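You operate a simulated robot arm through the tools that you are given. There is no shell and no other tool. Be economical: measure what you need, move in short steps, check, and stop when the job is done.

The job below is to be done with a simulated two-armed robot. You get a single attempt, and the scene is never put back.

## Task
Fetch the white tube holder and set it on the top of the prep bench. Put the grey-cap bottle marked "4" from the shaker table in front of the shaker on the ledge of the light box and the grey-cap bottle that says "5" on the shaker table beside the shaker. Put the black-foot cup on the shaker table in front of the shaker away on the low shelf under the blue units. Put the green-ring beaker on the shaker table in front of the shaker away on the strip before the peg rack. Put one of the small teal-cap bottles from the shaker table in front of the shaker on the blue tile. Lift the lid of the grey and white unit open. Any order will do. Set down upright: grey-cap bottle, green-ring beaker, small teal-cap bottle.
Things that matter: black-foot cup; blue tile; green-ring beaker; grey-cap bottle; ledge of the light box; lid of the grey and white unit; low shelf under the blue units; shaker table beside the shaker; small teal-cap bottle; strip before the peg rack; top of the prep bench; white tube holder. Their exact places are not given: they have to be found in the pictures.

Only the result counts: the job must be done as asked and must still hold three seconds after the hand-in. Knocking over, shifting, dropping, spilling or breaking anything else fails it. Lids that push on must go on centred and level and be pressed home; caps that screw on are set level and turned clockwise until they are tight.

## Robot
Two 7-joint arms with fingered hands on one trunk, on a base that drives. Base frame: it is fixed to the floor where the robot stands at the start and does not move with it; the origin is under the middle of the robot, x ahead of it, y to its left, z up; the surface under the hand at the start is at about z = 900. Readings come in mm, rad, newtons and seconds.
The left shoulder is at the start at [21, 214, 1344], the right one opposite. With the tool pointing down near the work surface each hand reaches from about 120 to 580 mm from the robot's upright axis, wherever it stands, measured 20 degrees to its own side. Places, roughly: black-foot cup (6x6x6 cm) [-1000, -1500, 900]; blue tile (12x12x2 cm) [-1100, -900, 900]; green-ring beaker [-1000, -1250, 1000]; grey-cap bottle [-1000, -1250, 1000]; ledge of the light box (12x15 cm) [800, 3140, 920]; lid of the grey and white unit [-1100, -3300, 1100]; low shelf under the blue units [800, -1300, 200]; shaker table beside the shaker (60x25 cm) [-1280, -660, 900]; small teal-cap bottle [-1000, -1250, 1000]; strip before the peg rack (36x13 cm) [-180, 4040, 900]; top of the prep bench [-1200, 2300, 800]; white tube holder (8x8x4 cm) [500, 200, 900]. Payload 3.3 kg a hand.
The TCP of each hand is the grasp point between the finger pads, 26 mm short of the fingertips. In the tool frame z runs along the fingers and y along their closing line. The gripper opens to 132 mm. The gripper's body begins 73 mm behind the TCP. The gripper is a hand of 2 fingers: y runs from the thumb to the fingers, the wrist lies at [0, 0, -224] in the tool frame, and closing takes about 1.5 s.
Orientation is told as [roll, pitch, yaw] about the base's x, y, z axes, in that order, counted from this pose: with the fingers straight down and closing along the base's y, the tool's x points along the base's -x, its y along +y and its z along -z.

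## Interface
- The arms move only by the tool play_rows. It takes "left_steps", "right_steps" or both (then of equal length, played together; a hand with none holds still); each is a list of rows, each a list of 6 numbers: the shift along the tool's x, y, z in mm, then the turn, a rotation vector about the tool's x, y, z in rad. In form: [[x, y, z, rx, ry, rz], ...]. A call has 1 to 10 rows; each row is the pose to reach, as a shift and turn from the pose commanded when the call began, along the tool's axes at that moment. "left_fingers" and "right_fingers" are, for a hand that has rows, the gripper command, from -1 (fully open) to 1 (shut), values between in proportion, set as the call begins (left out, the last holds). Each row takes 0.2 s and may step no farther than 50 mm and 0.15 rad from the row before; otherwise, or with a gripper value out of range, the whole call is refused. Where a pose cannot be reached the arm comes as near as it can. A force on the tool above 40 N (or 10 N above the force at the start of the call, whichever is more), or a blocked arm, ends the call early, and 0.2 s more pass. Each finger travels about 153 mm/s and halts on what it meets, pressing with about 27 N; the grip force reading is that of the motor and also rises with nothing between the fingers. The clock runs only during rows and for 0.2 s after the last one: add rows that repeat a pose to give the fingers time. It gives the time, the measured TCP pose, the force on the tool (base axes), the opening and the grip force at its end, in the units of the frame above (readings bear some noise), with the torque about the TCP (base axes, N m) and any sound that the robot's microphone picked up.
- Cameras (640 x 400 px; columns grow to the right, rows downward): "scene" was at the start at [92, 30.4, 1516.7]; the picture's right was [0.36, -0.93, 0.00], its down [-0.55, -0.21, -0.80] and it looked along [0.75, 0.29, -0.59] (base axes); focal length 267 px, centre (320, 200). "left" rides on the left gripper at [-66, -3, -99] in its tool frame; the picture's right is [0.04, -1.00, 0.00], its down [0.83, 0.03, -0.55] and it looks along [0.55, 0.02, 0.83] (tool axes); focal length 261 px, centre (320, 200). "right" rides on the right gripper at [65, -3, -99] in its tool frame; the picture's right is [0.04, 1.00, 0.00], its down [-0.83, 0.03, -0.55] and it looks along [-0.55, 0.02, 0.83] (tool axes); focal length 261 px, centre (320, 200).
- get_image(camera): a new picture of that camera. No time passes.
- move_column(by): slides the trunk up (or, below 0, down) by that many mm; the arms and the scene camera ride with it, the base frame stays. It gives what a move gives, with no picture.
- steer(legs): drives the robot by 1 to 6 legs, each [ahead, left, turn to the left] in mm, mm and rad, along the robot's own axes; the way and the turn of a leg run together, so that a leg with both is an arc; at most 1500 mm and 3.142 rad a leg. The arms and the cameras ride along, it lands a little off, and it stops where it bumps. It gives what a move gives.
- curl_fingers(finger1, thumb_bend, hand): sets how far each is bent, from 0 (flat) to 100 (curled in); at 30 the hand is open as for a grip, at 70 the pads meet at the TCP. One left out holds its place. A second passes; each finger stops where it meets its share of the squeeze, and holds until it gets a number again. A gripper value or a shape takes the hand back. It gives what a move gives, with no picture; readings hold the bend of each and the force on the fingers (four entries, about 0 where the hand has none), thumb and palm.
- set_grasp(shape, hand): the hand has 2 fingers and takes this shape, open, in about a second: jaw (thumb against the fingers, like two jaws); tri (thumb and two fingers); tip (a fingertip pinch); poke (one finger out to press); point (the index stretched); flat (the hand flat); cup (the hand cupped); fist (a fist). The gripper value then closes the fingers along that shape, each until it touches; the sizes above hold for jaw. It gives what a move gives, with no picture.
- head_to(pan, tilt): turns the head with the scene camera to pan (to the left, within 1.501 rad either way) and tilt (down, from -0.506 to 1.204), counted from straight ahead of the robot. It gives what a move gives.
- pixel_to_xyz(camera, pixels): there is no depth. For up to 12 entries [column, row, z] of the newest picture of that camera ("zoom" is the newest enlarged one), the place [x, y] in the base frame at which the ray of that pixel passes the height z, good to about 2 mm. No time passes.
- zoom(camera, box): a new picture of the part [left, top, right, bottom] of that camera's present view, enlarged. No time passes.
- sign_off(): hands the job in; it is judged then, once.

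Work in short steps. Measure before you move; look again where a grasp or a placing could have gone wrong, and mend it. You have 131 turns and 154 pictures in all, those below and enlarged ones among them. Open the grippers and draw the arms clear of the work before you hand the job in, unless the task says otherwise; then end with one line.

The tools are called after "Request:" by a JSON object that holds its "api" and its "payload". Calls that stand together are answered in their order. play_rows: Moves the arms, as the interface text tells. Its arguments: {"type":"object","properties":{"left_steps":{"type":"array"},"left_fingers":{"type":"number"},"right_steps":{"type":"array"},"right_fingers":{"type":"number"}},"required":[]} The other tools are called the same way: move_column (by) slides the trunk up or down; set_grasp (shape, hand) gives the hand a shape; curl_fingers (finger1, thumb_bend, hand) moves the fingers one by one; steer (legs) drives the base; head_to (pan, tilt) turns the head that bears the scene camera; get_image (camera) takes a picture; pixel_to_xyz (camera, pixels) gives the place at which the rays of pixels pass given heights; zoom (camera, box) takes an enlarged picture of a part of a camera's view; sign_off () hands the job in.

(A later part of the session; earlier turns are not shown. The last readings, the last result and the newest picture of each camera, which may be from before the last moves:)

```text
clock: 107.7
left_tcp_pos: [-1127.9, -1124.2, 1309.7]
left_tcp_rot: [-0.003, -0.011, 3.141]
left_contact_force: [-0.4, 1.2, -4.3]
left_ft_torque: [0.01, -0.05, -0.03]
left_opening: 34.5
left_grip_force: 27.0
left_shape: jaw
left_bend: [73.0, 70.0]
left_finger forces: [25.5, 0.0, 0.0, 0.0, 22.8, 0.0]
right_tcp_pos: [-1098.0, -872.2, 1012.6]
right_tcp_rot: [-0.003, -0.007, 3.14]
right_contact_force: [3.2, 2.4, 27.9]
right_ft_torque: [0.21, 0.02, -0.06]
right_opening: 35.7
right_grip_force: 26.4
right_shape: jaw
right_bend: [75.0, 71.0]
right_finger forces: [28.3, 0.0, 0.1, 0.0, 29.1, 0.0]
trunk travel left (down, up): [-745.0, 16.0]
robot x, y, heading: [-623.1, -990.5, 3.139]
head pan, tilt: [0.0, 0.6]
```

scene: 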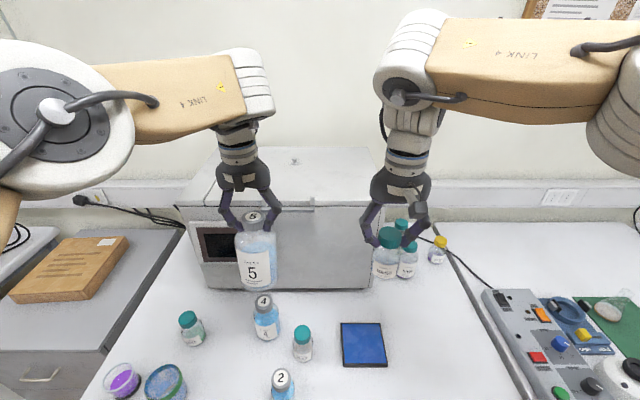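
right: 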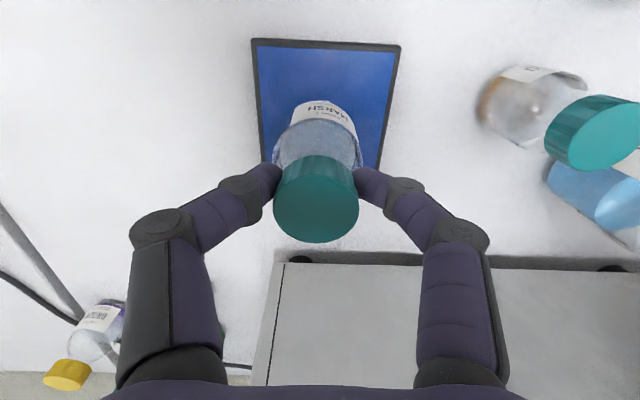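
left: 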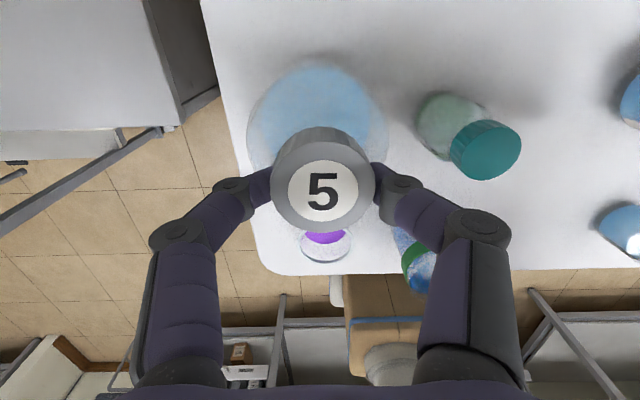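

Contact at z≈1013. I relax 1–2 mm, open, and rise.

Request:
{"api": "play_rows", "payload": {"right_steps": [[0, 0, -2, 0, 0, 0], [0, 0, -2, 0, 0, 0]]}}

Request:
{"api": "play_rows", "payload": {"right_steps": [[0, 0, 0, 0, 0, 0], [0, 0, 0, 0, 0, 0], [0, 0, 0, 0, 0, 0], [0, 0, -20, 0, 0, 0], [0, 0, -60, 0, 0, 0], [0, 0, -105, 0, 0, 0], [0, 0, -150, 0, 0, 0], [0, 0, -195, 0, 0, 0], [0, 0, -235, 0, 0, 0]], "right_fingers": -0.1}}

Request:
{"api": "get_image", "payload": {"camera": "scene"}}

```text
clock: 108.3
left_tcp_pos: [-1129.1, -1124.1, 1309.2]
left_tcp_rot: [-0.002, -0.009, 3.142]
left_contact_force: [-0.6, 0.1, -4.4]
left_ft_torque: [0.04, -0.03, 0.04]
left_opening: 34.7
left_grip_force: 26.9
left_shape: jaw
left_bend: [73.0, 70.0]
left_finger forces: [25.4, 0.0, 0.1, 0.0, 22.7, 0.0]
right_tcp_pos: [-1096.9, -873.0, 1013.7]
right_tcp_rot: [-0.002, -0.003, 3.141]
right_contact_force: [-0.2, 0.5, 23.5]
right_ft_torque: [0.14, 0.03, -0.02]
right_opening: 35.6
right_grip_force: 27.5
right_shape: jaw
right_bend: [75.0, 71.0]
right_finger forces: [27.6, 0.0, 0.1, 0.0, 27.3, 0.1]
trunk travel left (down, up): [-745.0, 16.0]
robot x, y, heading: [-624.5, -993.9, 3.137]
head pan, tilt: [0.0, 0.6]
```

```text
clock: 110.3
left_tcp_pos: [-1129.1, -1124.7, 1310.0]
left_tcp_rot: [-0.001, -0.01, 3.141]
left_contact_force: [0.8, -0.5, -4.5]
left_ft_torque: [-0.03, 0.02, 0.02]
left_opening: 34.6
left_grip_force: 26.6
left_shape: jaw
left_bend: [73.0, 70.0]
left_finger forces: [25.8, 0.0, 0.1, 0.0, 22.6, 0.0]
right_tcp_pos: [-1096.3, -872.1, 1248.5]
right_tcp_rot: [-0.002, -0.003, 3.141]
right_contact_force: [0.2, 0.1, -0.4]
right_ft_torque: [0.02, -0.03, 0.02]
right_opening: 72.2
right_grip_force: 0.1
right_shape: jaw
right_bend: [72.0, 70.0]
right_finger forces: [0.0, 0.0, 0.0, 0.0, 0.0, 0.0]
trunk travel left (down, up): [-745.0, 16.0]
robot x, y, heading: [-620.0, -990.0, 3.138]
head pan, tilt: [0.0, 0.6]
```

```text
103 pictures are left
```

scene: 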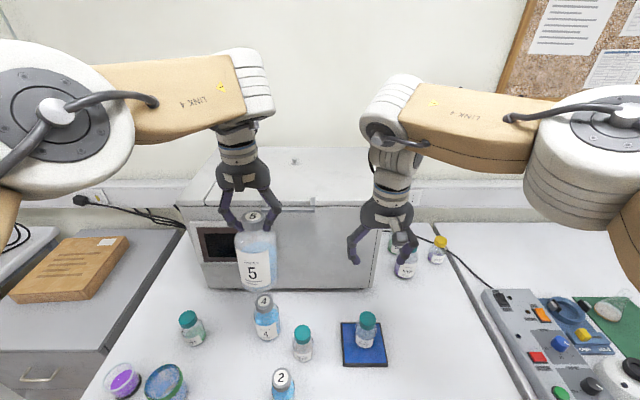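

MARSH stands on the tile. Now I back 80, slide right ~460, and return 80 ahead to bring bottle 5 beside the shaker.

Request:
{"api": "steer", "payload": {"legs": [[-80, 0, 0], [0, -460, 0]]}}

Request:
{"api": "get_image", "payload": {"camera": "scene"}}

Request:
{"api": "get_image", "payload": {"camera": "left"}}

```text
clock: 113.7
left_tcp_pos: [-1049.7, -664.1, 1308.6]
left_tcp_rot: [0.001, -0.008, 3.143]
left_contact_force: [-0.2, 0.0, -4.7]
left_ft_torque: [-0.01, -0.02, -0.02]
left_opening: 34.6
left_grip_force: 26.6
left_shape: jaw
left_bend: [73.0, 70.0]
left_finger forces: [26.9, 0.1, 0.0, 0.1, 22.3, 0.1]
right_tcp_pos: [-1015.2, -413.8, 1247.6]
right_tcp_rot: [0.0, -0.002, 3.143]
right_contact_force: [0.6, 0.4, -0.4]
right_ft_torque: [-0.01, -0.04, 0.03]
right_opening: 72.3
right_grip_force: 0.0
right_shape: jaw
right_bend: [72.0, 70.0]
right_finger forces: [0.1, 0.1, 0.0, 0.0, 0.1, 0.1]
trunk travel left (down, up): [-745.0, 16.0]
robot x, y, heading: [-539.5, -533.4, 3.137]
head pan, tilt: [0.0, 0.6]
```

```text
102 pictures are left
```

scene: 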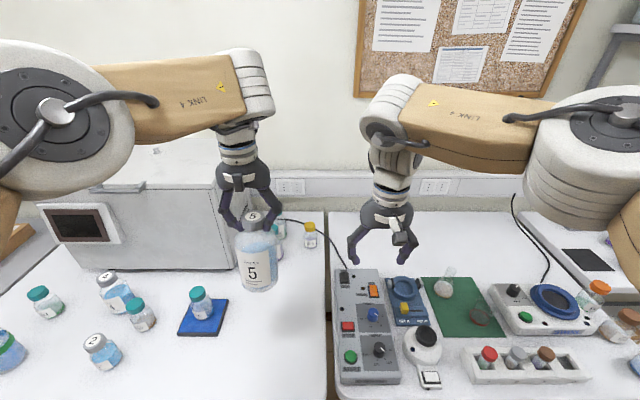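

```text
101 pictures are left
```

left: 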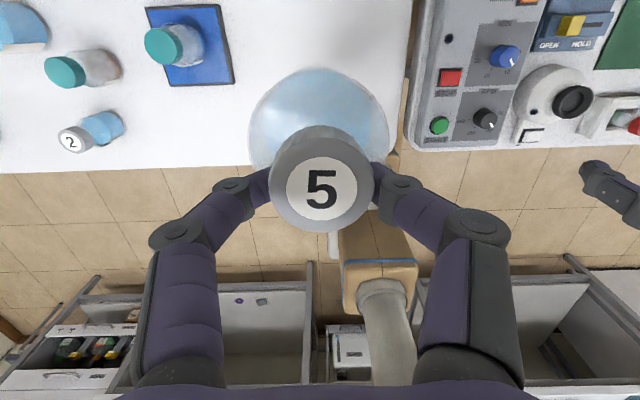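

I drive 85 ahead, then lower the trunk 120 mm.

Request:
{"api": "steer", "payload": {"legs": [[85, 0, 0]]}}

Request:
{"api": "move_column", "payload": {"by": -120}}

Request:
{"api": "play_rows", "payload": {"left_steps": [[0, 0, 30, 0, 0, 0], [-15, 0, 60, 0, 0, 0], [-35, 0, 85, 0, 0, 0], [-50, 0, 95, 0, 0, 0], [-50, 0, 95, 0, 0, 0]]}}

Request:
{"api": "get_image", "payload": {"camera": "scene"}}

```text
clock: 114.8
left_tcp_pos: [-1129.0, -665.0, 1305.9]
left_tcp_rot: [-0.001, -0.005, 3.145]
left_contact_force: [-0.1, 0.0, -4.4]
left_ft_torque: [0.02, -0.05, 0.0]
left_opening: 34.4
left_grip_force: 26.8
left_shape: jaw
left_bend: [73.0, 70.0]
left_finger forces: [28.7, 0.0, 0.1, 0.1, 22.2, 0.1]
right_tcp_pos: [-1096.1, -413.1, 1246.3]
right_tcp_rot: [-0.001, 0.0, 3.143]
right_contact_force: [-0.3, -0.5, 0.3]
right_ft_torque: [-0.02, -0.08, -0.02]
right_opening: 71.9
right_grip_force: 0.0
right_shape: jaw
right_bend: [72.0, 70.0]
right_finger forces: [0.0, 0.0, 0.0, 0.0, 0.1, 0.0]
trunk travel left (down, up): [-745.0, 16.0]
robot x, y, heading: [-615.4, -531.8, 3.135]
head pan, tilt: [0.0, 0.6]
```

```text
clock: 116.3
left_tcp_pos: [-1124.5, -664.8, 1187.5]
left_tcp_rot: [0.002, -0.011, 3.141]
left_contact_force: [-0.2, 0.7, -3.9]
left_ft_torque: [0.01, -0.01, 0.02]
left_opening: 34.3
left_grip_force: 27.0
left_shape: jaw
left_bend: [73.0, 71.0]
left_finger forces: [28.1, 0.0, 0.1, 0.0, 21.9, 0.1]
right_tcp_pos: [-1090.8, -415.0, 1128.1]
right_tcp_rot: [0.0, -0.001, 3.142]
right_contact_force: [0.1, 0.0, 0.0]
right_ft_torque: [-0.01, -0.03, 0.01]
right_opening: 72.1
right_grip_force: 0.1
right_shape: jaw
right_bend: [72.0, 70.0]
right_finger forces: [0.0, 0.1, 0.1, 0.0, 0.0, 0.0]
trunk travel left (down, up): [-625.0, 136.0]
robot x, y, heading: [-617.1, -533.1, 3.136]
head pan, tilt: [0.0, 0.6]
```

```text
clock: 117.5
left_tcp_pos: [-1136.2, -651.5, 1104.5]
left_tcp_rot: [-0.003, -0.01, 3.141]
left_contact_force: [-0.5, 1.1, -4.8]
left_ft_torque: [-0.04, 0.02, -0.01]
left_opening: 34.5
left_grip_force: 26.9
left_shape: jaw
left_bend: [73.0, 71.0]
left_finger forces: [29.4, 0.0, 0.0, 0.1, 21.9, 0.1]
left hand out of reach, approached as far as the arm can: row 3, 4, 5
right_tcp_pos: [-1092.1, -414.3, 1128.8]
right_tcp_rot: [-0.001, -0.002, 3.143]
right_contact_force: [0.1, 0.2, -1.0]
right_ft_torque: [0.04, 0.03, -0.02]
right_opening: 72.0
right_grip_force: 0.1
right_shape: jaw
right_bend: [72.0, 70.0]
right_finger forces: [0.0, 0.1, 0.1, 0.1, 0.1, 0.0]
trunk travel left (down, up): [-625.0, 136.0]
robot x, y, heading: [-616.2, -533.4, 3.137]
head pan, tilt: [0.0, 0.6]
```

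```text
100 pictures are left
```

scene: 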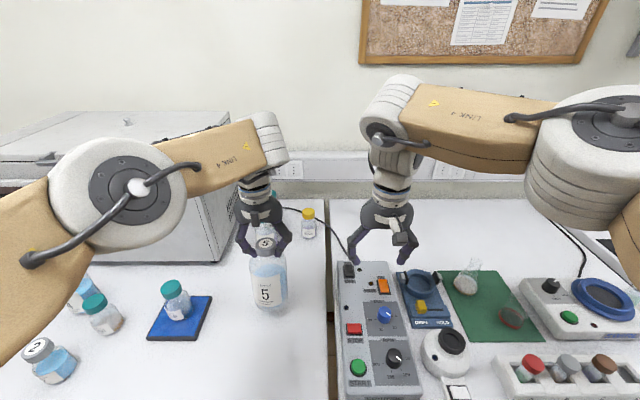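

The reach limit is x≈-1136; the 60×25 cm strip can only lie lengthwise in x (about -1580…-980, y -785…-535), so (-1136,-655) is well inside. I lower gently.

Request:
{"api": "play_rows", "payload": {"left_steps": [[4, 4, 10, 0, 0, 0], [4, 4, 20, 0, 0, 0], [4, 4, 25, 0, 0, 0], [4, 4, 27, 0, 0, 0], [4, 4, 27, 0, 0, 0]]}}

Request:
{"api": "zoom", "payload": {"camera": "scene", "box": [140, 180, 340, 340]}}

```text
clock: 118.7
left_tcp_pos: [-1132.6, -654.8, 1077.5]
left_tcp_rot: [0.0, -0.011, 3.142]
left_contact_force: [0.1, 0.0, -4.9]
left_ft_torque: [-0.01, 0.0, 0.0]
left_opening: 34.2
left_grip_force: 26.9
left_shape: jaw
left_bend: [73.0, 71.0]
left_finger forces: [29.8, 0.1, 0.0, 0.1, 21.8, 0.1]
right_tcp_pos: [-1091.3, -414.1, 1129.6]
right_tcp_rot: [-0.003, -0.002, 3.142]
right_contact_force: [0.3, 0.5, 0.6]
right_ft_torque: [0.03, -0.04, 0.03]
right_opening: 72.4
right_grip_force: 0.1
right_shape: jaw
right_bend: [72.0, 70.0]
right_finger forces: [0.0, 0.0, 0.0, 0.0, 0.1, 0.0]
trunk travel left (down, up): [-625.0, 136.0]
robot x, y, heading: [-611.2, -532.6, 3.141]
head pan, tilt: [0.0, 0.6]
```

```text
2.50 times, centred on (240, 260) of scene
```

zoom: 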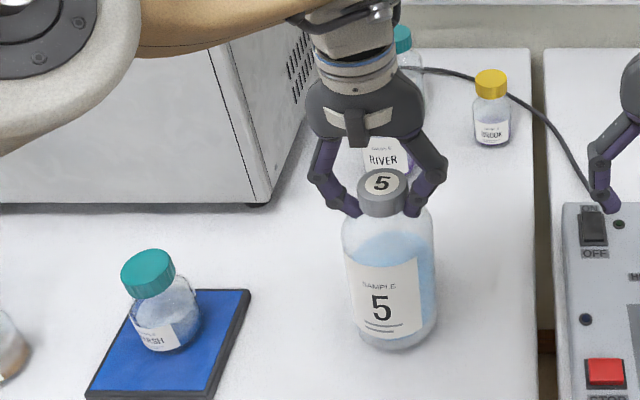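

Almost at the surface; down in 2 mm rows.

Request:
{"api": "play_rows", "payload": {"left_steps": [[0, 0, 2, 0, 0, 0], [0, 0, 4, 0, 0, 0], [0, 0, 5, 0, 0, 0], [0, 0, 6, 0, 0, 0]]}}

```text
clock: 119.7
left_tcp_pos: [-1131.8, -655.5, 1071.8]
left_tcp_rot: [0.001, -0.012, -3.142]
left_contact_force: [2.1, -2.1, 7.0]
left_ft_torque: [-0.25, 0.0, 0.04]
left_opening: 34.3
left_grip_force: 26.7
left_shape: jaw
left_bend: [73.0, 71.0]
left_finger forces: [36.8, 0.1, 0.0, 0.0, 21.7, 0.1]
right_tcp_pos: [-1089.8, -414.3, 1129.4]
right_tcp_rot: [-0.002, -0.002, 3.142]
right_contact_force: [-0.3, 0.2, -0.2]
right_ft_torque: [0.04, -0.01, -0.02]
right_opening: 71.9
right_grip_force: 0.2
right_shape: jaw
right_bend: [72.0, 70.0]
right_finger forces: [0.1, 0.0, 0.0, 0.1, 0.1, 0.1]
trunk travel left (down, up): [-625.0, 136.0]
robot x, y, heading: [-616.3, -529.7, 3.142]
head pan, tilt: [0.0, 0.6]
```

Contact. I open and rise clear above the bottle.

Request:
{"api": "play_rows", "payload": {"left_steps": [[0, 0, 0, 0, 0, 0], [0, 0, 0, 0, 0, 0], [0, 0, 0, 0, 0, 0], [0, 0, -20, 0, 0, 0], [0, 0, -60, 0, 0, 0], [20, 0, -95, 0, 0, 0], [60, 0, -110, 0, 0, 0], [105, 0, -110, 0, 0, 0], [150, 0, -110, 0, 0, 0]], "left_fingers": -0.1}}

Request:
{"api": "get_image", "payload": {"camera": "scene"}}

```text
clock: 121.7
left_tcp_pos: [-981.1, -655.6, 1181.5]
left_tcp_rot: [-0.003, -0.013, -3.142]
left_contact_force: [1.1, 0.0, 0.4]
left_ft_torque: [-0.02, 0.05, 0.0]
left_opening: 72.2
left_grip_force: 0.1
left_shape: jaw
left_bend: [72.0, 70.0]
left_finger forces: [0.0, 0.0, 0.0, 0.0, 0.0, 0.0]
right_tcp_pos: [-1089.2, -414.2, 1129.2]
right_tcp_rot: [-0.002, -0.003, 3.143]
right_contact_force: [1.5, -1.2, 1.0]
right_ft_torque: [0.0, 0.01, -0.01]
right_opening: 72.2
right_grip_force: 0.0
right_shape: jaw
right_bend: [72.0, 70.0]
right_finger forces: [0.1, 0.1, 0.1, 0.0, 0.1, 0.0]
trunk travel left (down, up): [-625.0, 136.0]
robot x, y, heading: [-616.7, -535.2, 3.137]
head pan, tilt: [0.0, 0.6]
```

```text
98 pictures are left
```

scene: 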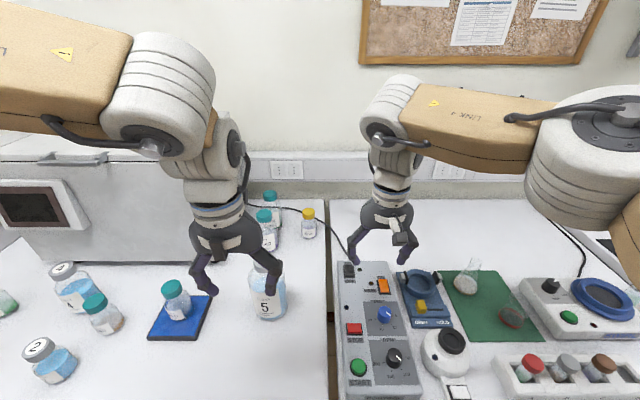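

Bottle 5 stands beside the shaker. Now I raise the right hand and drive back to bottle 4 and the beaker.

Request:
{"api": "play_rows", "payload": {"right_steps": [[10, 0, -40, 0, 0, 0], [20, 0, -70, 0, 0, 0], [20, 0, -70, 0, 0, 0]]}}

Request:
{"api": "steer", "payload": {"legs": [[-90, 0, 0], [0, 725, 0], [95, 0, 0.003]]}}

Request:
{"api": "get_image", "payload": {"camera": "right"}}

Request:
{"api": "get_image", "payload": {"camera": "scene"}}

```text
clock: 122.5
left_tcp_pos: [-981.8, -655.4, 1179.7]
left_tcp_rot: [0.0, -0.009, 3.143]
left_contact_force: [-1.3, 0.3, -0.3]
left_ft_torque: [-0.01, 0.01, 0.03]
left_opening: 72.4
left_grip_force: 0.1
left_shape: jaw
left_bend: [72.0, 70.0]
left_finger forces: [0.0, 0.1, 0.0, 0.1, 0.0, 0.0]
right_tcp_pos: [-1070.0, -414.6, 1198.0]
right_tcp_rot: [-0.001, 0.0, 3.139]
right_contact_force: [0.3, 0.9, 0.2]
right_ft_torque: [0.01, -0.01, 0.01]
right_opening: 72.1
right_grip_force: 0.0
right_shape: jaw
right_bend: [72.0, 70.0]
right_finger forces: [0.1, 0.1, 0.0, 0.0, 0.1, 0.0]
trunk travel left (down, up): [-625.0, 136.0]
robot x, y, heading: [-617.6, -537.7, 3.137]
head pan, tilt: [0.0, 0.6]
```

```text
clock: 127.9
left_tcp_pos: [-992.6, -1372.9, 1179.4]
left_tcp_rot: [0.0, -0.01, 3.135]
left_contact_force: [-0.5, 0.3, -0.5]
left_ft_torque: [-0.02, 0.0, -0.03]
left_opening: 72.1
left_grip_force: 0.0
left_shape: jaw
left_bend: [72.0, 70.0]
left_finger forces: [0.0, 0.1, 0.0, 0.1, 0.0, 0.0]
right_tcp_pos: [-1081.3, -1131.7, 1198.3]
right_tcp_rot: [-0.003, -0.001, 3.136]
right_contact_force: [0.1, -0.2, -0.2]
right_ft_torque: [-0.02, -0.02, -0.01]
right_opening: 72.1
right_grip_force: 0.1
right_shape: jaw
right_bend: [72.0, 70.0]
right_finger forces: [0.1, 0.0, 0.1, 0.1, 0.0, 0.0]
trunk travel left (down, up): [-625.0, 136.0]
robot x, y, heading: [-626.4, -1254.7, 3.135]
head pan, tilt: [0.0, 0.6]
```

```text
97 pictures are left
```

right: 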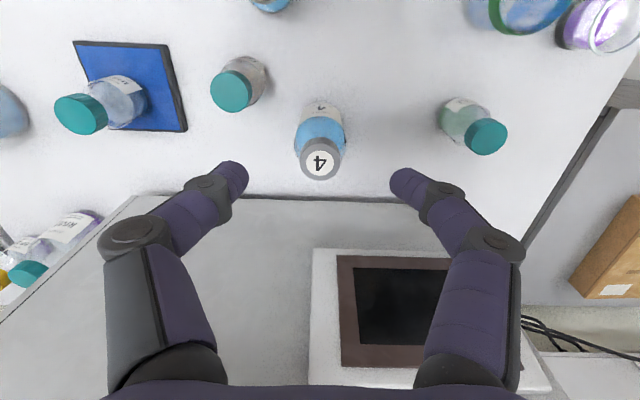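

```text
96 pictures are left
```

scene: 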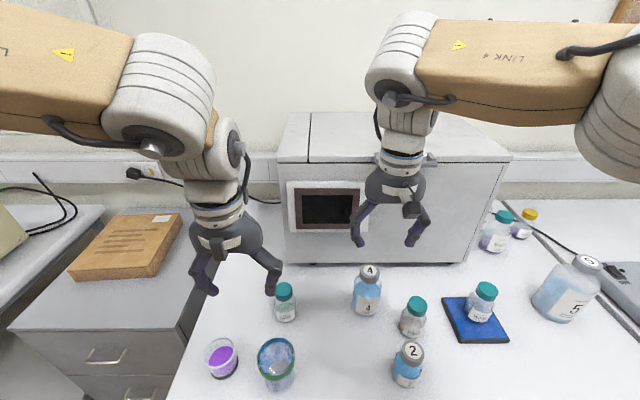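

Cap 4 is at (320,160) in the right view; I localise at candidate heights and cross-check with scene (370,272).

Request:
{"api": "pixel_to_xyz", "payload": {"camera": "right", "pixels": [[320, 161, 1044], [320, 161, 1055], [320, 161, 1035]]}}

Request:
{"api": "pixel_to_xyz", "payload": {"camera": "scene", "pixels": [[370, 271, 1044], [370, 271, 1055], [370, 271, 1035]]}}

```text
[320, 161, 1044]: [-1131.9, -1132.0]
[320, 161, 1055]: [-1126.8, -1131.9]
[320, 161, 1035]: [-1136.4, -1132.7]
```

```text
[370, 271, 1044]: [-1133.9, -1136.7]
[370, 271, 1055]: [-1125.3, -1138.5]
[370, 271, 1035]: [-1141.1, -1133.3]
```

Cap 4 ≈(-1129,-1134), top ≈1049. I move over and descend to TCP ≈1044.

Request:
{"api": "play_rows", "payload": {"right_steps": [[-30, 2, 20, 0, 0, 0], [-48, 2, 55, 0, 0, 0], [-48, 2, 95, 0, 0, 0], [-48, 2, 130, 0, 0, 0], [-48, 2, 150, 0, 0, 0], [-48, 2, 154, 0, 0, 0], [-48, 2, 154, 0, 0, 0]]}}

Request:
{"api": "get_image", "payload": {"camera": "right"}}

```text
clock: 129.5
left_tcp_pos: [-992.0, -1374.2, 1181.5]
left_tcp_rot: [0.0, -0.009, 3.135]
left_contact_force: [0.1, -0.1, -0.2]
left_ft_torque: [0.0, -0.02, 0.03]
left_opening: 72.0
left_grip_force: 0.1
left_shape: jaw
left_bend: [72.0, 70.0]
left_finger forces: [0.0, 0.1, 0.0, 0.1, 0.0, 0.1]
right_tcp_pos: [-1128.6, -1134.2, 1043.5]
right_tcp_rot: [-0.002, -0.002, 3.138]
right_contact_force: [0.1, -0.2, 0.2]
right_ft_torque: [-0.02, -0.03, 0.01]
right_opening: 71.9
right_grip_force: 0.0
right_shape: jaw
right_bend: [72.0, 70.0]
right_finger forces: [0.0, 0.0, 0.1, 0.1, 0.0, 0.1]
trunk travel left (down, up): [-625.0, 136.0]
robot x, y, heading: [-621.2, -1255.7, 3.134]
head pan, tilt: [0.0, 0.6]
```

```text
95 pictures are left
```

right: 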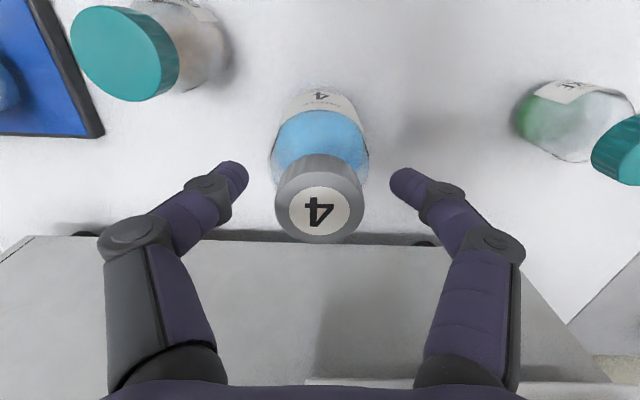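

Cap is centred at the TCP. I close and lift, and look.

Request:
{"api": "play_rows", "payload": {"right_steps": [[0, 0, 0, 0, 0, 0], [0, 0, 0, 0, 0, 0], [0, 0, 0, 0, 0, 0], [0, 0, 0, 0, 0, 0]], "right_fingers": 1}}

Request:
{"api": "play_rows", "payload": {"right_steps": [[0, 0, -10, 0, 0, 0], [0, 0, -30, 0, 0, 0], [0, 0, -70, 0, 0, 0], [10, 0, -110, 0, 0, 0], [40, 0, -140, 0, 0, 0], [80, 0, -150, 0, 0, 0], [80, 0, -150, 0, 0, 0]]}}

Request:
{"api": "get_image", "payload": {"camera": "right"}}

Request:
{"api": "get_image", "payload": {"camera": "left"}}

```text
clock: 130.5
left_tcp_pos: [-990.0, -1373.6, 1179.8]
left_tcp_rot: [-0.001, -0.011, 3.135]
left_contact_force: [0.4, -0.7, 0.0]
left_ft_torque: [0.0, 0.02, 0.03]
left_opening: 72.3
left_grip_force: 0.0
left_shape: jaw
left_bend: [72.0, 70.0]
left_finger forces: [0.1, 0.0, 0.1, 0.0, 0.0, 0.0]
right_tcp_pos: [-1127.7, -1133.8, 1044.0]
right_tcp_rot: [-0.003, -0.003, 3.137]
right_contact_force: [0.6, -0.7, 0.7]
right_ft_torque: [0.01, 0.02, 0.02]
right_opening: 32.5
right_grip_force: 26.9
right_shape: jaw
right_bend: [74.0, 70.0]
right_finger forces: [20.4, 0.1, 0.0, 0.0, 20.4, 0.0]
trunk travel left (down, up): [-625.0, 136.0]
robot x, y, heading: [-624.2, -1251.5, 3.133]
head pan, tilt: [0.0, 0.6]
```

```text
clock: 132.1
left_tcp_pos: [-992.4, -1373.3, 1179.7]
left_tcp_rot: [-0.002, -0.011, 3.137]
left_contact_force: [-0.1, -0.3, 0.3]
left_ft_torque: [0.03, -0.02, 0.0]
left_opening: 72.2
left_grip_force: 0.1
left_shape: jaw
left_bend: [72.0, 70.0]
left_finger forces: [0.0, 0.1, 0.0, 0.1, 0.1, 0.0]
right_tcp_pos: [-1046.6, -1135.6, 1192.7]
right_tcp_rot: [-0.002, -0.002, 3.137]
right_contact_force: [-0.4, 0.4, -3.5]
right_ft_torque: [-0.05, -0.06, 0.02]
right_opening: 31.7
right_grip_force: 26.8
right_shape: jaw
right_bend: [74.0, 70.0]
right_finger forces: [20.0, 0.0, 0.0, 0.0, 19.8, 0.1]
trunk travel left (down, up): [-625.0, 136.0]
robot x, y, heading: [-627.3, -1249.8, 3.133]
head pan, tilt: [0.0, 0.6]
```

```text
94 pictures are left
```

right: 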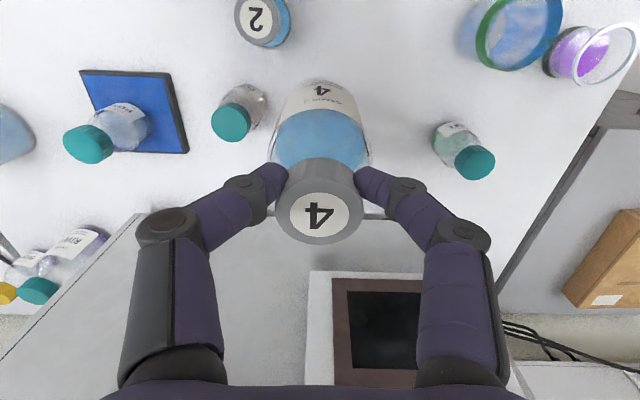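

```text
93 pictures are left
```

left: 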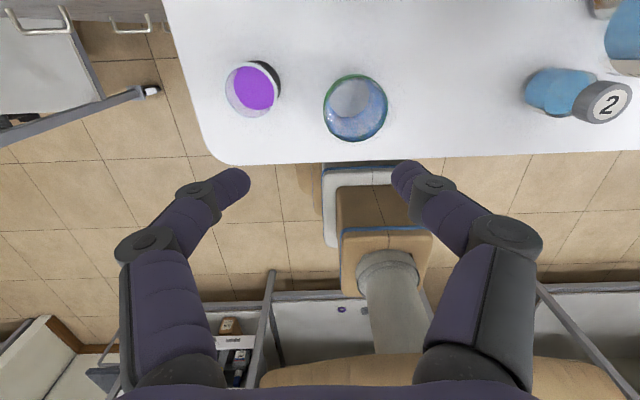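

Bottle 4 is held. Beaker rim in left view ≈(356,107); I zoom the scene for triangulating its height.

Request:
{"api": "zoom", "payload": {"camera": "scene", "box": [190, 320, 310, 400]}}

Request:
{"api": "zoom", "payload": {"camera": "left", "box": [210, 50, 410, 150]}}

Request:
{"api": "pixel_to_xyz", "payload": {"camera": "left", "pixels": [[356, 107, 1000], [324, 107, 1000], [388, 107, 1000], [356, 107, 980], [246, 90, 960], [256, 87, 900]]}}

```text
5.00 times, centred on (250, 360) of scene
```

zoom: 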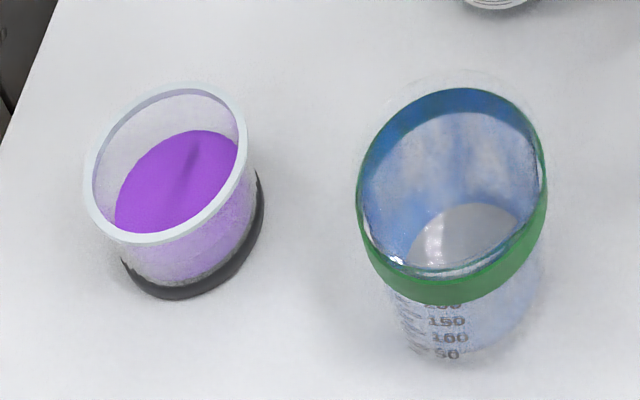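

```text
3.20 times, centred on (310, 100) of left
```

zoom: 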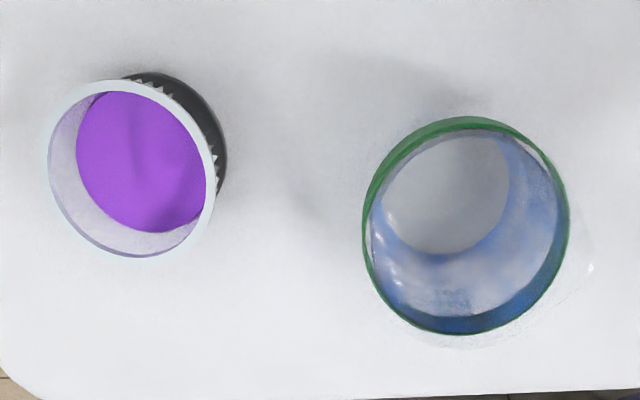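

```text
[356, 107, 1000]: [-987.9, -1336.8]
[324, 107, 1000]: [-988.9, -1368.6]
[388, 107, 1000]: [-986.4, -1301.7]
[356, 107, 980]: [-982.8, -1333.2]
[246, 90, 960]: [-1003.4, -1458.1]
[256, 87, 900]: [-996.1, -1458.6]
```

I triangulate the rim centre: left (355,120), scene (280.5,357).

Request:
{"api": "pixel_to_xyz", "payload": {"camera": "left", "pixels": [[355, 120, 1000], [355, 120, 980], [355, 120, 960], [250, 103, 960]]}}

Request:
{"api": "pixel_to_xyz", "payload": {"camera": "scene", "pixels": [[280.5, 357, 1000], [280.5, 357, 980], [280.5, 357, 960], [223, 353, 960]]}}

```text
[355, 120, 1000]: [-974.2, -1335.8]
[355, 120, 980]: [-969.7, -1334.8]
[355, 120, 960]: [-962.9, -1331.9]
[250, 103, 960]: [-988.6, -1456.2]
```

```text
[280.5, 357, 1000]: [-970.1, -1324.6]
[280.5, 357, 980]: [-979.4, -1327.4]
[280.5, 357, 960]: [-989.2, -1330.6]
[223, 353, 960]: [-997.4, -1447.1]
```

Beaker rim ≈(-973,-1333,990), ⌀≈66. I open the left hand to ~100 and descend around it to z≈1000, then look.

Request:
{"api": "play_rows", "payload": {"left_steps": [[10, -20, 10, 0, 0, 0], [19, -40, 40, 0, 0, 0], [19, -40, 80, 0, 0, 0], [19, -40, 120, 0, 0, 0], [19, -40, 155, 0, 0, 0], [19, -40, 175, 0, 0, 0], [19, -40, 175, 0, 0, 0]], "left_fingers": -0.55}}

Request:
{"api": "get_image", "payload": {"camera": "left"}}

```text
clock: 133.7
left_tcp_pos: [-972.9, -1332.7, 1005.6]
left_tcp_rot: [-0.001, -0.01, 3.136]
left_contact_force: [-0.4, -0.2, 0.3]
left_ft_torque: [-0.01, 0.02, 0.0]
left_opening: 101.7
left_grip_force: 0.2
left_shape: jaw
left_bend: [62.0, 46.0]
left_finger forces: [0.0, 0.0, 0.0, 0.0, 0.0, 0.1]
right_tcp_pos: [-1046.0, -1135.3, 1193.0]
right_tcp_rot: [-0.002, 0.001, 3.135]
right_contact_force: [0.4, 0.7, -4.3]
right_ft_torque: [0.03, -0.04, 0.01]
right_opening: 31.8
right_grip_force: 27.2
right_shape: jaw
right_bend: [74.0, 70.0]
right_finger forces: [19.9, 0.0, 0.0, 0.1, 19.7, 0.0]
trunk travel left (down, up): [-625.0, 136.0]
robot x, y, heading: [-624.1, -1254.0, 3.138]
head pan, tilt: [0.0, 0.6]
```

```text
90 pictures are left
```

left: 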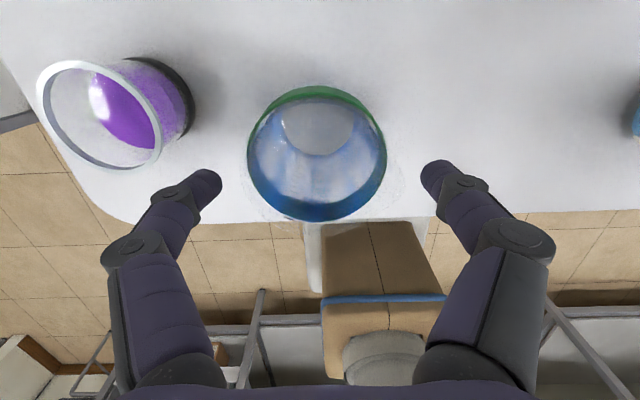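

Rim centre ≈(317,156). Check its position at z=990.

Request:
{"api": "pixel_to_xyz", "payload": {"camera": "left", "pixels": [[317, 156, 990], [317, 156, 985], [248, 156, 990], [386, 156, 990]]}}

```text
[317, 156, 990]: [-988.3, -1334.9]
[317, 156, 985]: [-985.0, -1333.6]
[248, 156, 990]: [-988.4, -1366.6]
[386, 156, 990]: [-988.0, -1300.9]
```

Centre ≈(-983,-1334). I shift 9 mm ahead, lower to TCP≈973 and check.

Request:
{"api": "play_rows", "payload": {"left_steps": [[-9, 1, 5, 0, 0, 0], [-9, 1, 20, 0, 0, 0], [-9, 1, 32, 0, 0, 0], [-9, 1, 32, 0, 0, 0]]}}

Request:
{"api": "get_image", "payload": {"camera": "left"}}

```text
clock: 134.7
left_tcp_pos: [-983.4, -1333.3, 972.7]
left_tcp_rot: [0.0, -0.011, 3.136]
left_contact_force: [-0.3, 0.4, 0.1]
left_ft_torque: [0.05, 0.0, 0.03]
left_opening: 102.1
left_grip_force: 0.0
left_shape: jaw
left_bend: [62.0, 46.0]
left_finger forces: [0.0, 0.0, 0.1, 0.1, 0.0, 0.0]
right_tcp_pos: [-1046.2, -1135.1, 1192.1]
right_tcp_rot: [-0.002, 0.0, 3.138]
right_contact_force: [-0.2, 0.6, -4.8]
right_ft_torque: [0.01, -0.02, -0.03]
right_opening: 31.7
right_grip_force: 27.2
right_shape: jaw
right_bend: [74.0, 70.0]
right_finger forces: [19.9, 0.0, 0.0, 0.0, 19.7, 0.1]
trunk travel left (down, up): [-625.0, 136.0]
robot x, y, heading: [-624.5, -1253.2, 3.138]
head pan, tilt: [0.0, 0.6]
```

```text
89 pictures are left
```

left: 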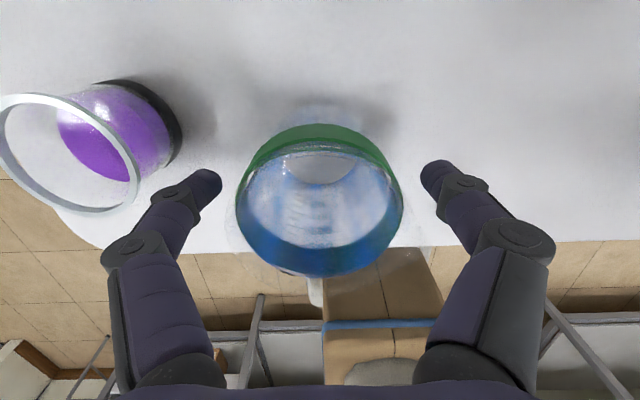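

Well centred; rim ≈14 mm above TCP. I shift 3 mm ahead, close, then lift gently.

Request:
{"api": "play_rows", "payload": {"left_steps": [[-3, 0, 0, 0, 0, 0], [-3, 0, 0, 0, 0, 0], [-3, 0, 0, 0, 0, 0], [-3, 0, 0, 0, 0, 0], [-3, 0, 0, 0, 0, 0]], "left_fingers": 1}}

Request:
{"api": "get_image", "payload": {"camera": "left"}}

```text
clock: 135.9
left_tcp_pos: [-984.5, -1332.8, 972.6]
left_tcp_rot: [0.0, -0.009, 3.136]
left_contact_force: [0.5, 0.2, -0.9]
left_ft_torque: [0.0, 0.02, 0.0]
left_opening: 59.9
left_grip_force: 26.9
left_shape: jaw
left_bend: [73.0, 70.0]
left_finger forces: [24.4, 0.1, 0.1, 0.0, 24.4, 0.0]
right_tcp_pos: [-1046.0, -1135.5, 1191.9]
right_tcp_rot: [-0.001, -0.004, 3.136]
right_contact_force: [0.3, -0.2, -4.2]
right_ft_torque: [0.02, -0.04, 0.01]
right_opening: 31.7
right_grip_force: 26.8
right_shape: jaw
right_bend: [74.0, 70.0]
right_finger forces: [19.9, 0.1, 0.1, 0.0, 19.7, 0.1]
trunk travel left (down, up): [-625.0, 136.0]
robot x, y, heading: [-623.2, -1253.1, 3.138]
head pan, tilt: [0.0, 0.6]
```

```text
88 pictures are left
```

left: 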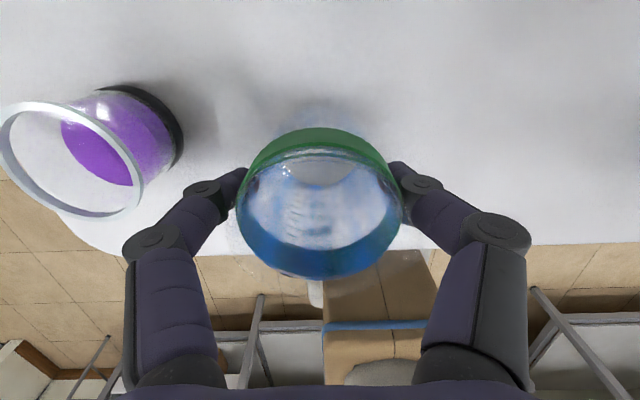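

Beaker gripped. I lift it 130 mm.

Request:
{"api": "play_rows", "payload": {"left_steps": [[0, 0, -10, 0, 0, 0], [0, 0, -40, 0, 0, 0], [0, 0, -80, 0, 0, 0], [20, 0, -115, 0, 0, 0], [50, 0, -140, 0, 0, 0], [50, 0, -140, 0, 0, 0]]}}

Request:
{"api": "get_image", "payload": {"camera": "scene"}}

```text
clock: 137.3
left_tcp_pos: [-935.0, -1333.8, 1111.3]
left_tcp_rot: [0.0, -0.008, 3.138]
left_contact_force: [0.2, -0.3, -1.0]
left_ft_torque: [0.01, 0.02, -0.02]
left_opening: 59.8
left_grip_force: 26.7
left_shape: jaw
left_bend: [73.0, 70.0]
left_finger forces: [24.4, 0.0, 0.0, 0.0, 24.4, 0.0]
right_tcp_pos: [-1046.6, -1135.5, 1192.8]
right_tcp_rot: [-0.003, 0.0, 3.136]
right_contact_force: [0.2, 0.2, -4.4]
right_ft_torque: [0.0, -0.05, -0.01]
right_opening: 31.8
right_grip_force: 27.2
right_shape: jaw
right_bend: [74.0, 70.0]
right_finger forces: [19.9, 0.0, 0.0, 0.0, 19.7, 0.0]
trunk travel left (down, up): [-625.0, 136.0]
robot x, y, heading: [-623.1, -1253.2, 3.132]
head pan, tilt: [0.0, 0.6]
```

```text
87 pictures are left
```

scene: 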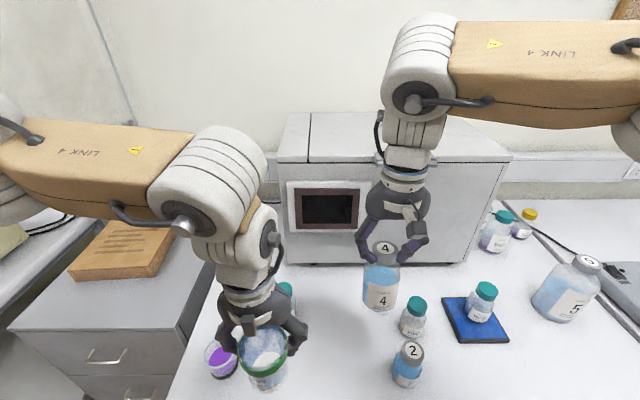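

I draw the hands in, then drive up the aisle to y≈3050 and face +x toward the light box.

Request:
{"api": "play_rows", "payload": {"left_steps": [[15, 0, -10, 0, 0, 0], [30, 0, -20, 0, 0, 0], [30, 0, -30, 0, 0, 0], [30, 0, -30, 0, 0, 0]], "right_steps": [[35, 0, -5, 0, 0, 0], [70, 0, -5, 0, 0, 0], [105, 0, -5, 0, 0, 0], [135, 0, -5, 0, 0, 0]]}}

Request:
{"api": "steer", "payload": {"legs": [[-360, 0, 0], [0, 0, -1.567], [1450, 0, 0], [1450, 0, 0], [1400, 0, 0], [0, 0, -1.571]]}}

Request:
{"api": "head_to", "payload": {"pan": 0.0, "tilt": 0.5}}

Request:
{"api": "get_image", "payload": {"camera": "scene"}}

```text
clock: 138.3
left_tcp_pos: [-902.6, -1334.3, 1141.8]
left_tcp_rot: [0.0, -0.011, 3.137]
left_contact_force: [0.2, -0.5, -1.7]
left_ft_torque: [-0.05, 0.02, -0.02]
left_opening: 59.8
left_grip_force: 27.1
left_shape: jaw
left_bend: [73.0, 70.0]
left_finger forces: [24.3, 0.0, 0.0, 0.1, 24.4, 0.1]
right_tcp_pos: [-910.1, -1135.0, 1199.8]
right_tcp_rot: [-0.001, -0.001, 3.137]
right_contact_force: [0.4, -0.4, -4.3]
right_ft_torque: [0.01, -0.02, -0.02]
right_opening: 31.3
right_grip_force: 27.1
right_shape: jaw
right_bend: [74.0, 70.0]
right_finger forces: [19.7, 0.0, 0.0, 0.0, 19.6, 0.1]
trunk travel left (down, up): [-625.0, 136.0]
robot x, y, heading: [-626.4, -1255.4, 3.133]
head pan, tilt: [0.0, 0.6]
```

```text
clock: 168.5
left_tcp_pos: [63.4, 3117.6, 1141.6]
left_tcp_rot: [0.001, -0.011, -0.031]
left_contact_force: [-0.6, -0.5, -0.7]
left_ft_torque: [0.03, -0.03, 0.0]
left_opening: 60.0
left_grip_force: 27.1
left_shape: jaw
left_bend: [73.0, 70.0]
left_finger forces: [24.4, 0.0, 0.0, 0.1, 24.4, 0.0]
right_tcp_pos: [66.1, 2919.6, 1198.0]
right_tcp_rot: [0.002, -0.001, -0.031]
right_contact_force: [-0.3, 0.2, -4.7]
right_ft_torque: [0.0, 0.03, -0.03]
right_opening: 30.1
right_grip_force: 27.0
right_shape: jaw
right_bend: [74.0, 70.0]
right_finger forces: [18.9, 0.0, 0.1, 0.0, 19.2, 0.0]
trunk travel left (down, up): [-625.0, 136.0]
robot x, y, heading: [-217.6, 3043.3, -0.032]
head pan, tilt: [0.0, 0.6]
```

```text
clock: 169.1
left_tcp_pos: [62.8, 3118.7, 1140.9]
left_tcp_rot: [0.0, -0.01, -0.031]
left_contact_force: [0.6, -0.5, -1.7]
left_ft_torque: [0.01, 0.02, -0.01]
left_opening: 59.7
left_grip_force: 27.0
left_shape: jaw
left_bend: [73.0, 70.0]
left_finger forces: [24.4, 0.0, 0.1, 0.1, 24.4, 0.1]
right_tcp_pos: [66.0, 2919.1, 1198.0]
right_tcp_rot: [-0.002, -0.003, -0.031]
right_contact_force: [0.2, 0.5, -3.3]
right_ft_torque: [0.03, 0.06, 0.02]
right_opening: 30.0
right_grip_force: 27.2
right_shape: jaw
right_bend: [74.0, 70.0]
right_finger forces: [18.8, 0.0, 0.1, 0.0, 19.2, 0.1]
trunk travel left (down, up): [-625.0, 136.0]
robot x, y, heading: [-218.5, 3043.9, -0.033]
head pan, tilt: [0.0, 0.499]
```

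```text
86 pictures are left
```

scene: 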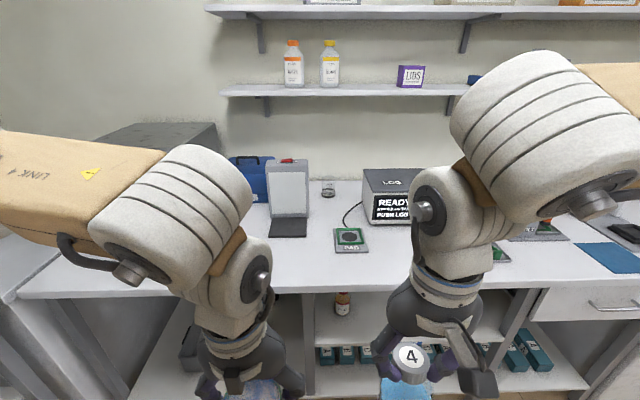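

The light box is the panel at (290,190) with a black ledge at (288,228). I measure, and check bottle 4's grip.

Request:
{"api": "pixel_to_xyz", "payload": {"camera": "scene", "pixels": [[272, 218, 915], [306, 218, 915], [269, 237, 915], [306, 237, 915], [288, 228, 915], [240, 296, 900], [450, 292, 900], [350, 252, 900]]}}

Request:
{"api": "zoom", "payload": {"camera": "scene", "box": [220, 140, 400, 260]}}

Request:
{"api": "get_image", "payload": {"camera": "right"}}

```text
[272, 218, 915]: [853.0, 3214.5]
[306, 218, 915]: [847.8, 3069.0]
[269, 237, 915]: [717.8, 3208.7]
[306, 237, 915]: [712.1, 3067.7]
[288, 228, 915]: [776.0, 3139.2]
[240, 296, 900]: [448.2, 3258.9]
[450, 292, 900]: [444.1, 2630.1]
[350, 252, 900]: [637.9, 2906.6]
```

```text
3.33 times, centred on (310, 200) of scene
```

zoom: 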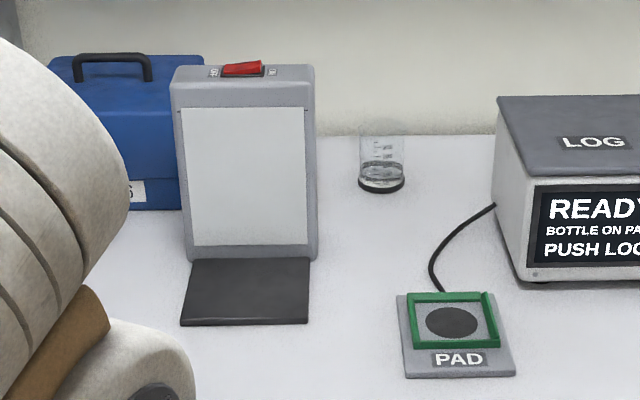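

```text
84 pictures are left
```

right: 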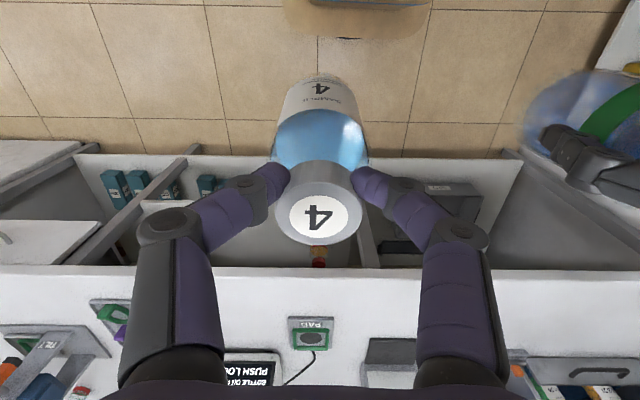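

Ledge spans x≈715–850, y≈3068–3212; bench edge x≈446. I drive to about (170,3270) first, and look again.

Request:
{"api": "steer", "payload": {"legs": [[380, 235, 0.033]]}}

Request:
{"api": "get_image", "payload": {"camera": "scene"}}

```text
clock: 171.8
left_tcp_pos: [446.6, 3355.5, 1142.0]
left_tcp_rot: [0.0, -0.009, 0.004]
left_contact_force: [0.0, 0.0, -1.0]
left_ft_torque: [-0.04, 0.0, -0.02]
left_opening: 59.7
left_grip_force: 26.5
left_shape: jaw
left_bend: [73.0, 70.0]
left_finger forces: [24.4, 0.0, 0.1, 0.1, 24.4, 0.0]
right_tcp_pos: [455.4, 3156.0, 1198.1]
right_tcp_rot: [-0.003, -0.001, 0.003]
right_contact_force: [0.9, 0.6, -4.1]
right_ft_torque: [0.03, -0.01, 0.0]
right_opening: 30.0
right_grip_force: 27.2
right_shape: jaw
right_bend: [74.0, 70.0]
right_finger forces: [19.0, 0.0, 0.1, 0.0, 19.1, 0.0]
trunk travel left (down, up): [-625.0, 136.0]
robot x, y, heading: [168.6, 3274.4, -0.005]
head pan, tilt: [0.0, 0.499]
```

```text
83 pictures are left
```

scene: 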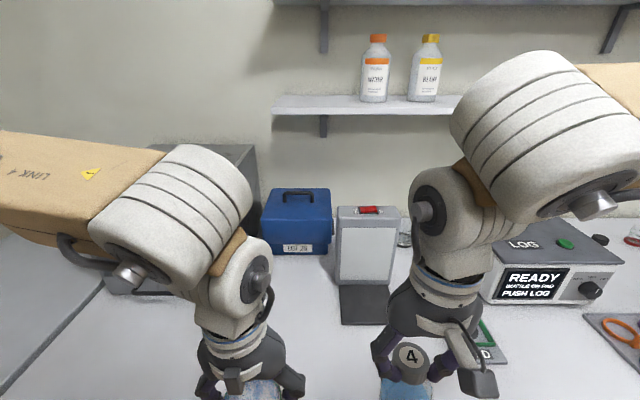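

Request:
{"api": "pixel_to_xyz", "payload": {"camera": "scene", "pixels": [[340, 286, 915], [388, 285, 915], [341, 324, 915], [387, 324, 915], [364, 305, 915], [364, 305, 905]]}}

Request:
{"api": "steer", "payload": {"legs": [[60, 0, 0.005]]}}

Request:
{"api": "move_column", "payload": {"by": -40}}

```text
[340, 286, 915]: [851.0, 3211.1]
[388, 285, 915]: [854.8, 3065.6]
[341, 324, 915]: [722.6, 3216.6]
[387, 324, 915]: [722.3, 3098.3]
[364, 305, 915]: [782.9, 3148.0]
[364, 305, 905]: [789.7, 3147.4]
```

```text
clock: 172.8
left_tcp_pos: [506.4, 3357.9, 1141.1]
left_tcp_rot: [0.002, -0.007, 0.01]
left_contact_force: [-0.2, 0.6, -0.7]
left_ft_torque: [0.02, 0.02, 0.01]
left_opening: 59.8
left_grip_force: 26.4
left_shape: jaw
left_bend: [73.0, 70.0]
left_finger forces: [24.4, 0.0, 0.1, 0.0, 24.3, 0.1]
right_tcp_pos: [519.2, 3157.5, 1197.4]
right_tcp_rot: [-0.001, 0.0, 0.012]
right_contact_force: [0.4, -0.9, -4.0]
right_ft_torque: [-0.01, 0.02, 0.01]
right_opening: 29.9
right_grip_force: 26.9
right_shape: jaw
right_bend: [74.0, 70.0]
right_finger forces: [19.0, 0.0, 0.0, 0.0, 19.0, 0.0]
trunk travel left (down, up): [-625.0, 136.0]
robot x, y, heading: [228.0, 3274.7, 0.003]
head pan, tilt: [0.0, 0.499]
```

```text
clock: 173.7
left_tcp_pos: [504.4, 3358.8, 1102.0]
left_tcp_rot: [0.002, -0.011, 0.011]
left_contact_force: [0.3, 0.6, -1.0]
left_ft_torque: [0.0, -0.02, 0.01]
left_opening: 59.7
left_grip_force: 27.1
left_shape: jaw
left_bend: [73.0, 70.0]
left_finger forces: [24.5, 0.0, 0.1, 0.1, 24.4, 0.0]
right_tcp_pos: [515.7, 3157.9, 1157.9]
right_tcp_rot: [0.0, -0.002, 0.011]
right_contact_force: [-0.2, -0.2, -3.4]
right_ft_torque: [-0.02, 0.02, 0.0]
right_opening: 30.0
right_grip_force: 26.8
right_shape: jaw
right_bend: [74.0, 70.0]
right_finger forces: [18.9, 0.0, 0.0, 0.0, 19.1, 0.0]
trunk travel left (down, up): [-585.0, 176.0]
robot x, y, heading: [225.4, 3268.2, 0.007]
head pan, tilt: [0.0, 0.499]
```

Robot at x≈226. I extend the right arm to above the ledge (757,3140) at TCP z≈1115.

Request:
{"api": "play_rows", "payload": {"right_steps": [[-42, -3, 8, 0, 0, 0], [-84, -6, 16, 0, 0, 0], [-126, -9, 24, 0, 0, 0], [-168, -12, 32, 0, 0, 0], [-208, -15, 40, 0, 0, 0], [-241, -16, 43, 0, 0, 0], [-241, -16, 43, 0, 0, 0]]}}

Request:
{"api": "get_image", "payload": {"camera": "scene"}}

Request:
{"api": "get_image", "payload": {"camera": "right"}}

```text
clock: 175.2
left_tcp_pos: [505.1, 3358.3, 1102.0]
left_tcp_rot: [-0.001, -0.012, 0.012]
left_contact_force: [-1.2, -0.2, -1.1]
left_ft_torque: [0.0, 0.02, -0.05]
left_opening: 59.9
left_grip_force: 27.2
left_shape: jaw
left_bend: [73.0, 70.0]
left_finger forces: [24.4, 0.0, 0.0, 0.1, 24.4, 0.1]
right_tcp_pos: [740.0, 3149.6, 1116.4]
right_tcp_rot: [-0.002, 0.0, 0.011]
right_contact_force: [0.3, 0.6, -3.5]
right_ft_torque: [0.02, 0.0, -0.04]
right_opening: 29.1
right_grip_force: 27.2
right_shape: jaw
right_bend: [74.0, 70.0]
right_finger forces: [18.9, 0.0, 0.0, 0.0, 18.7, 0.0]
right hand out of reach, approached as far as the arm can: row 6, 7
trunk travel left (down, up): [-585.0, 176.0]
robot x, y, heading: [224.0, 3270.1, 0.011]
head pan, tilt: [0.0, 0.499]
```

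```text
82 pictures are left
```

scene: 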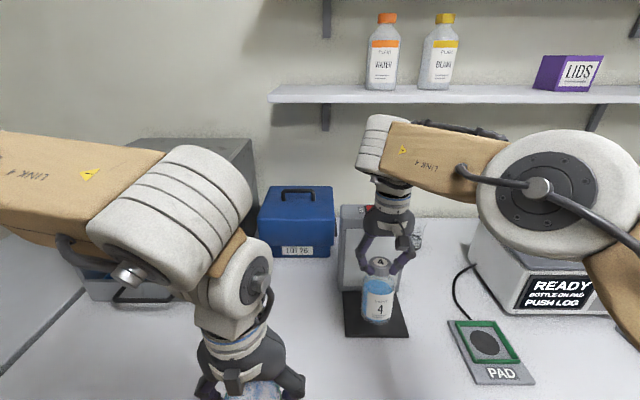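

```text
81 pictures are left
```

right: 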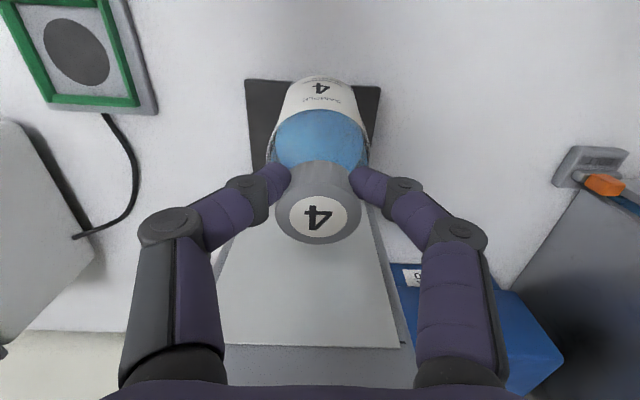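

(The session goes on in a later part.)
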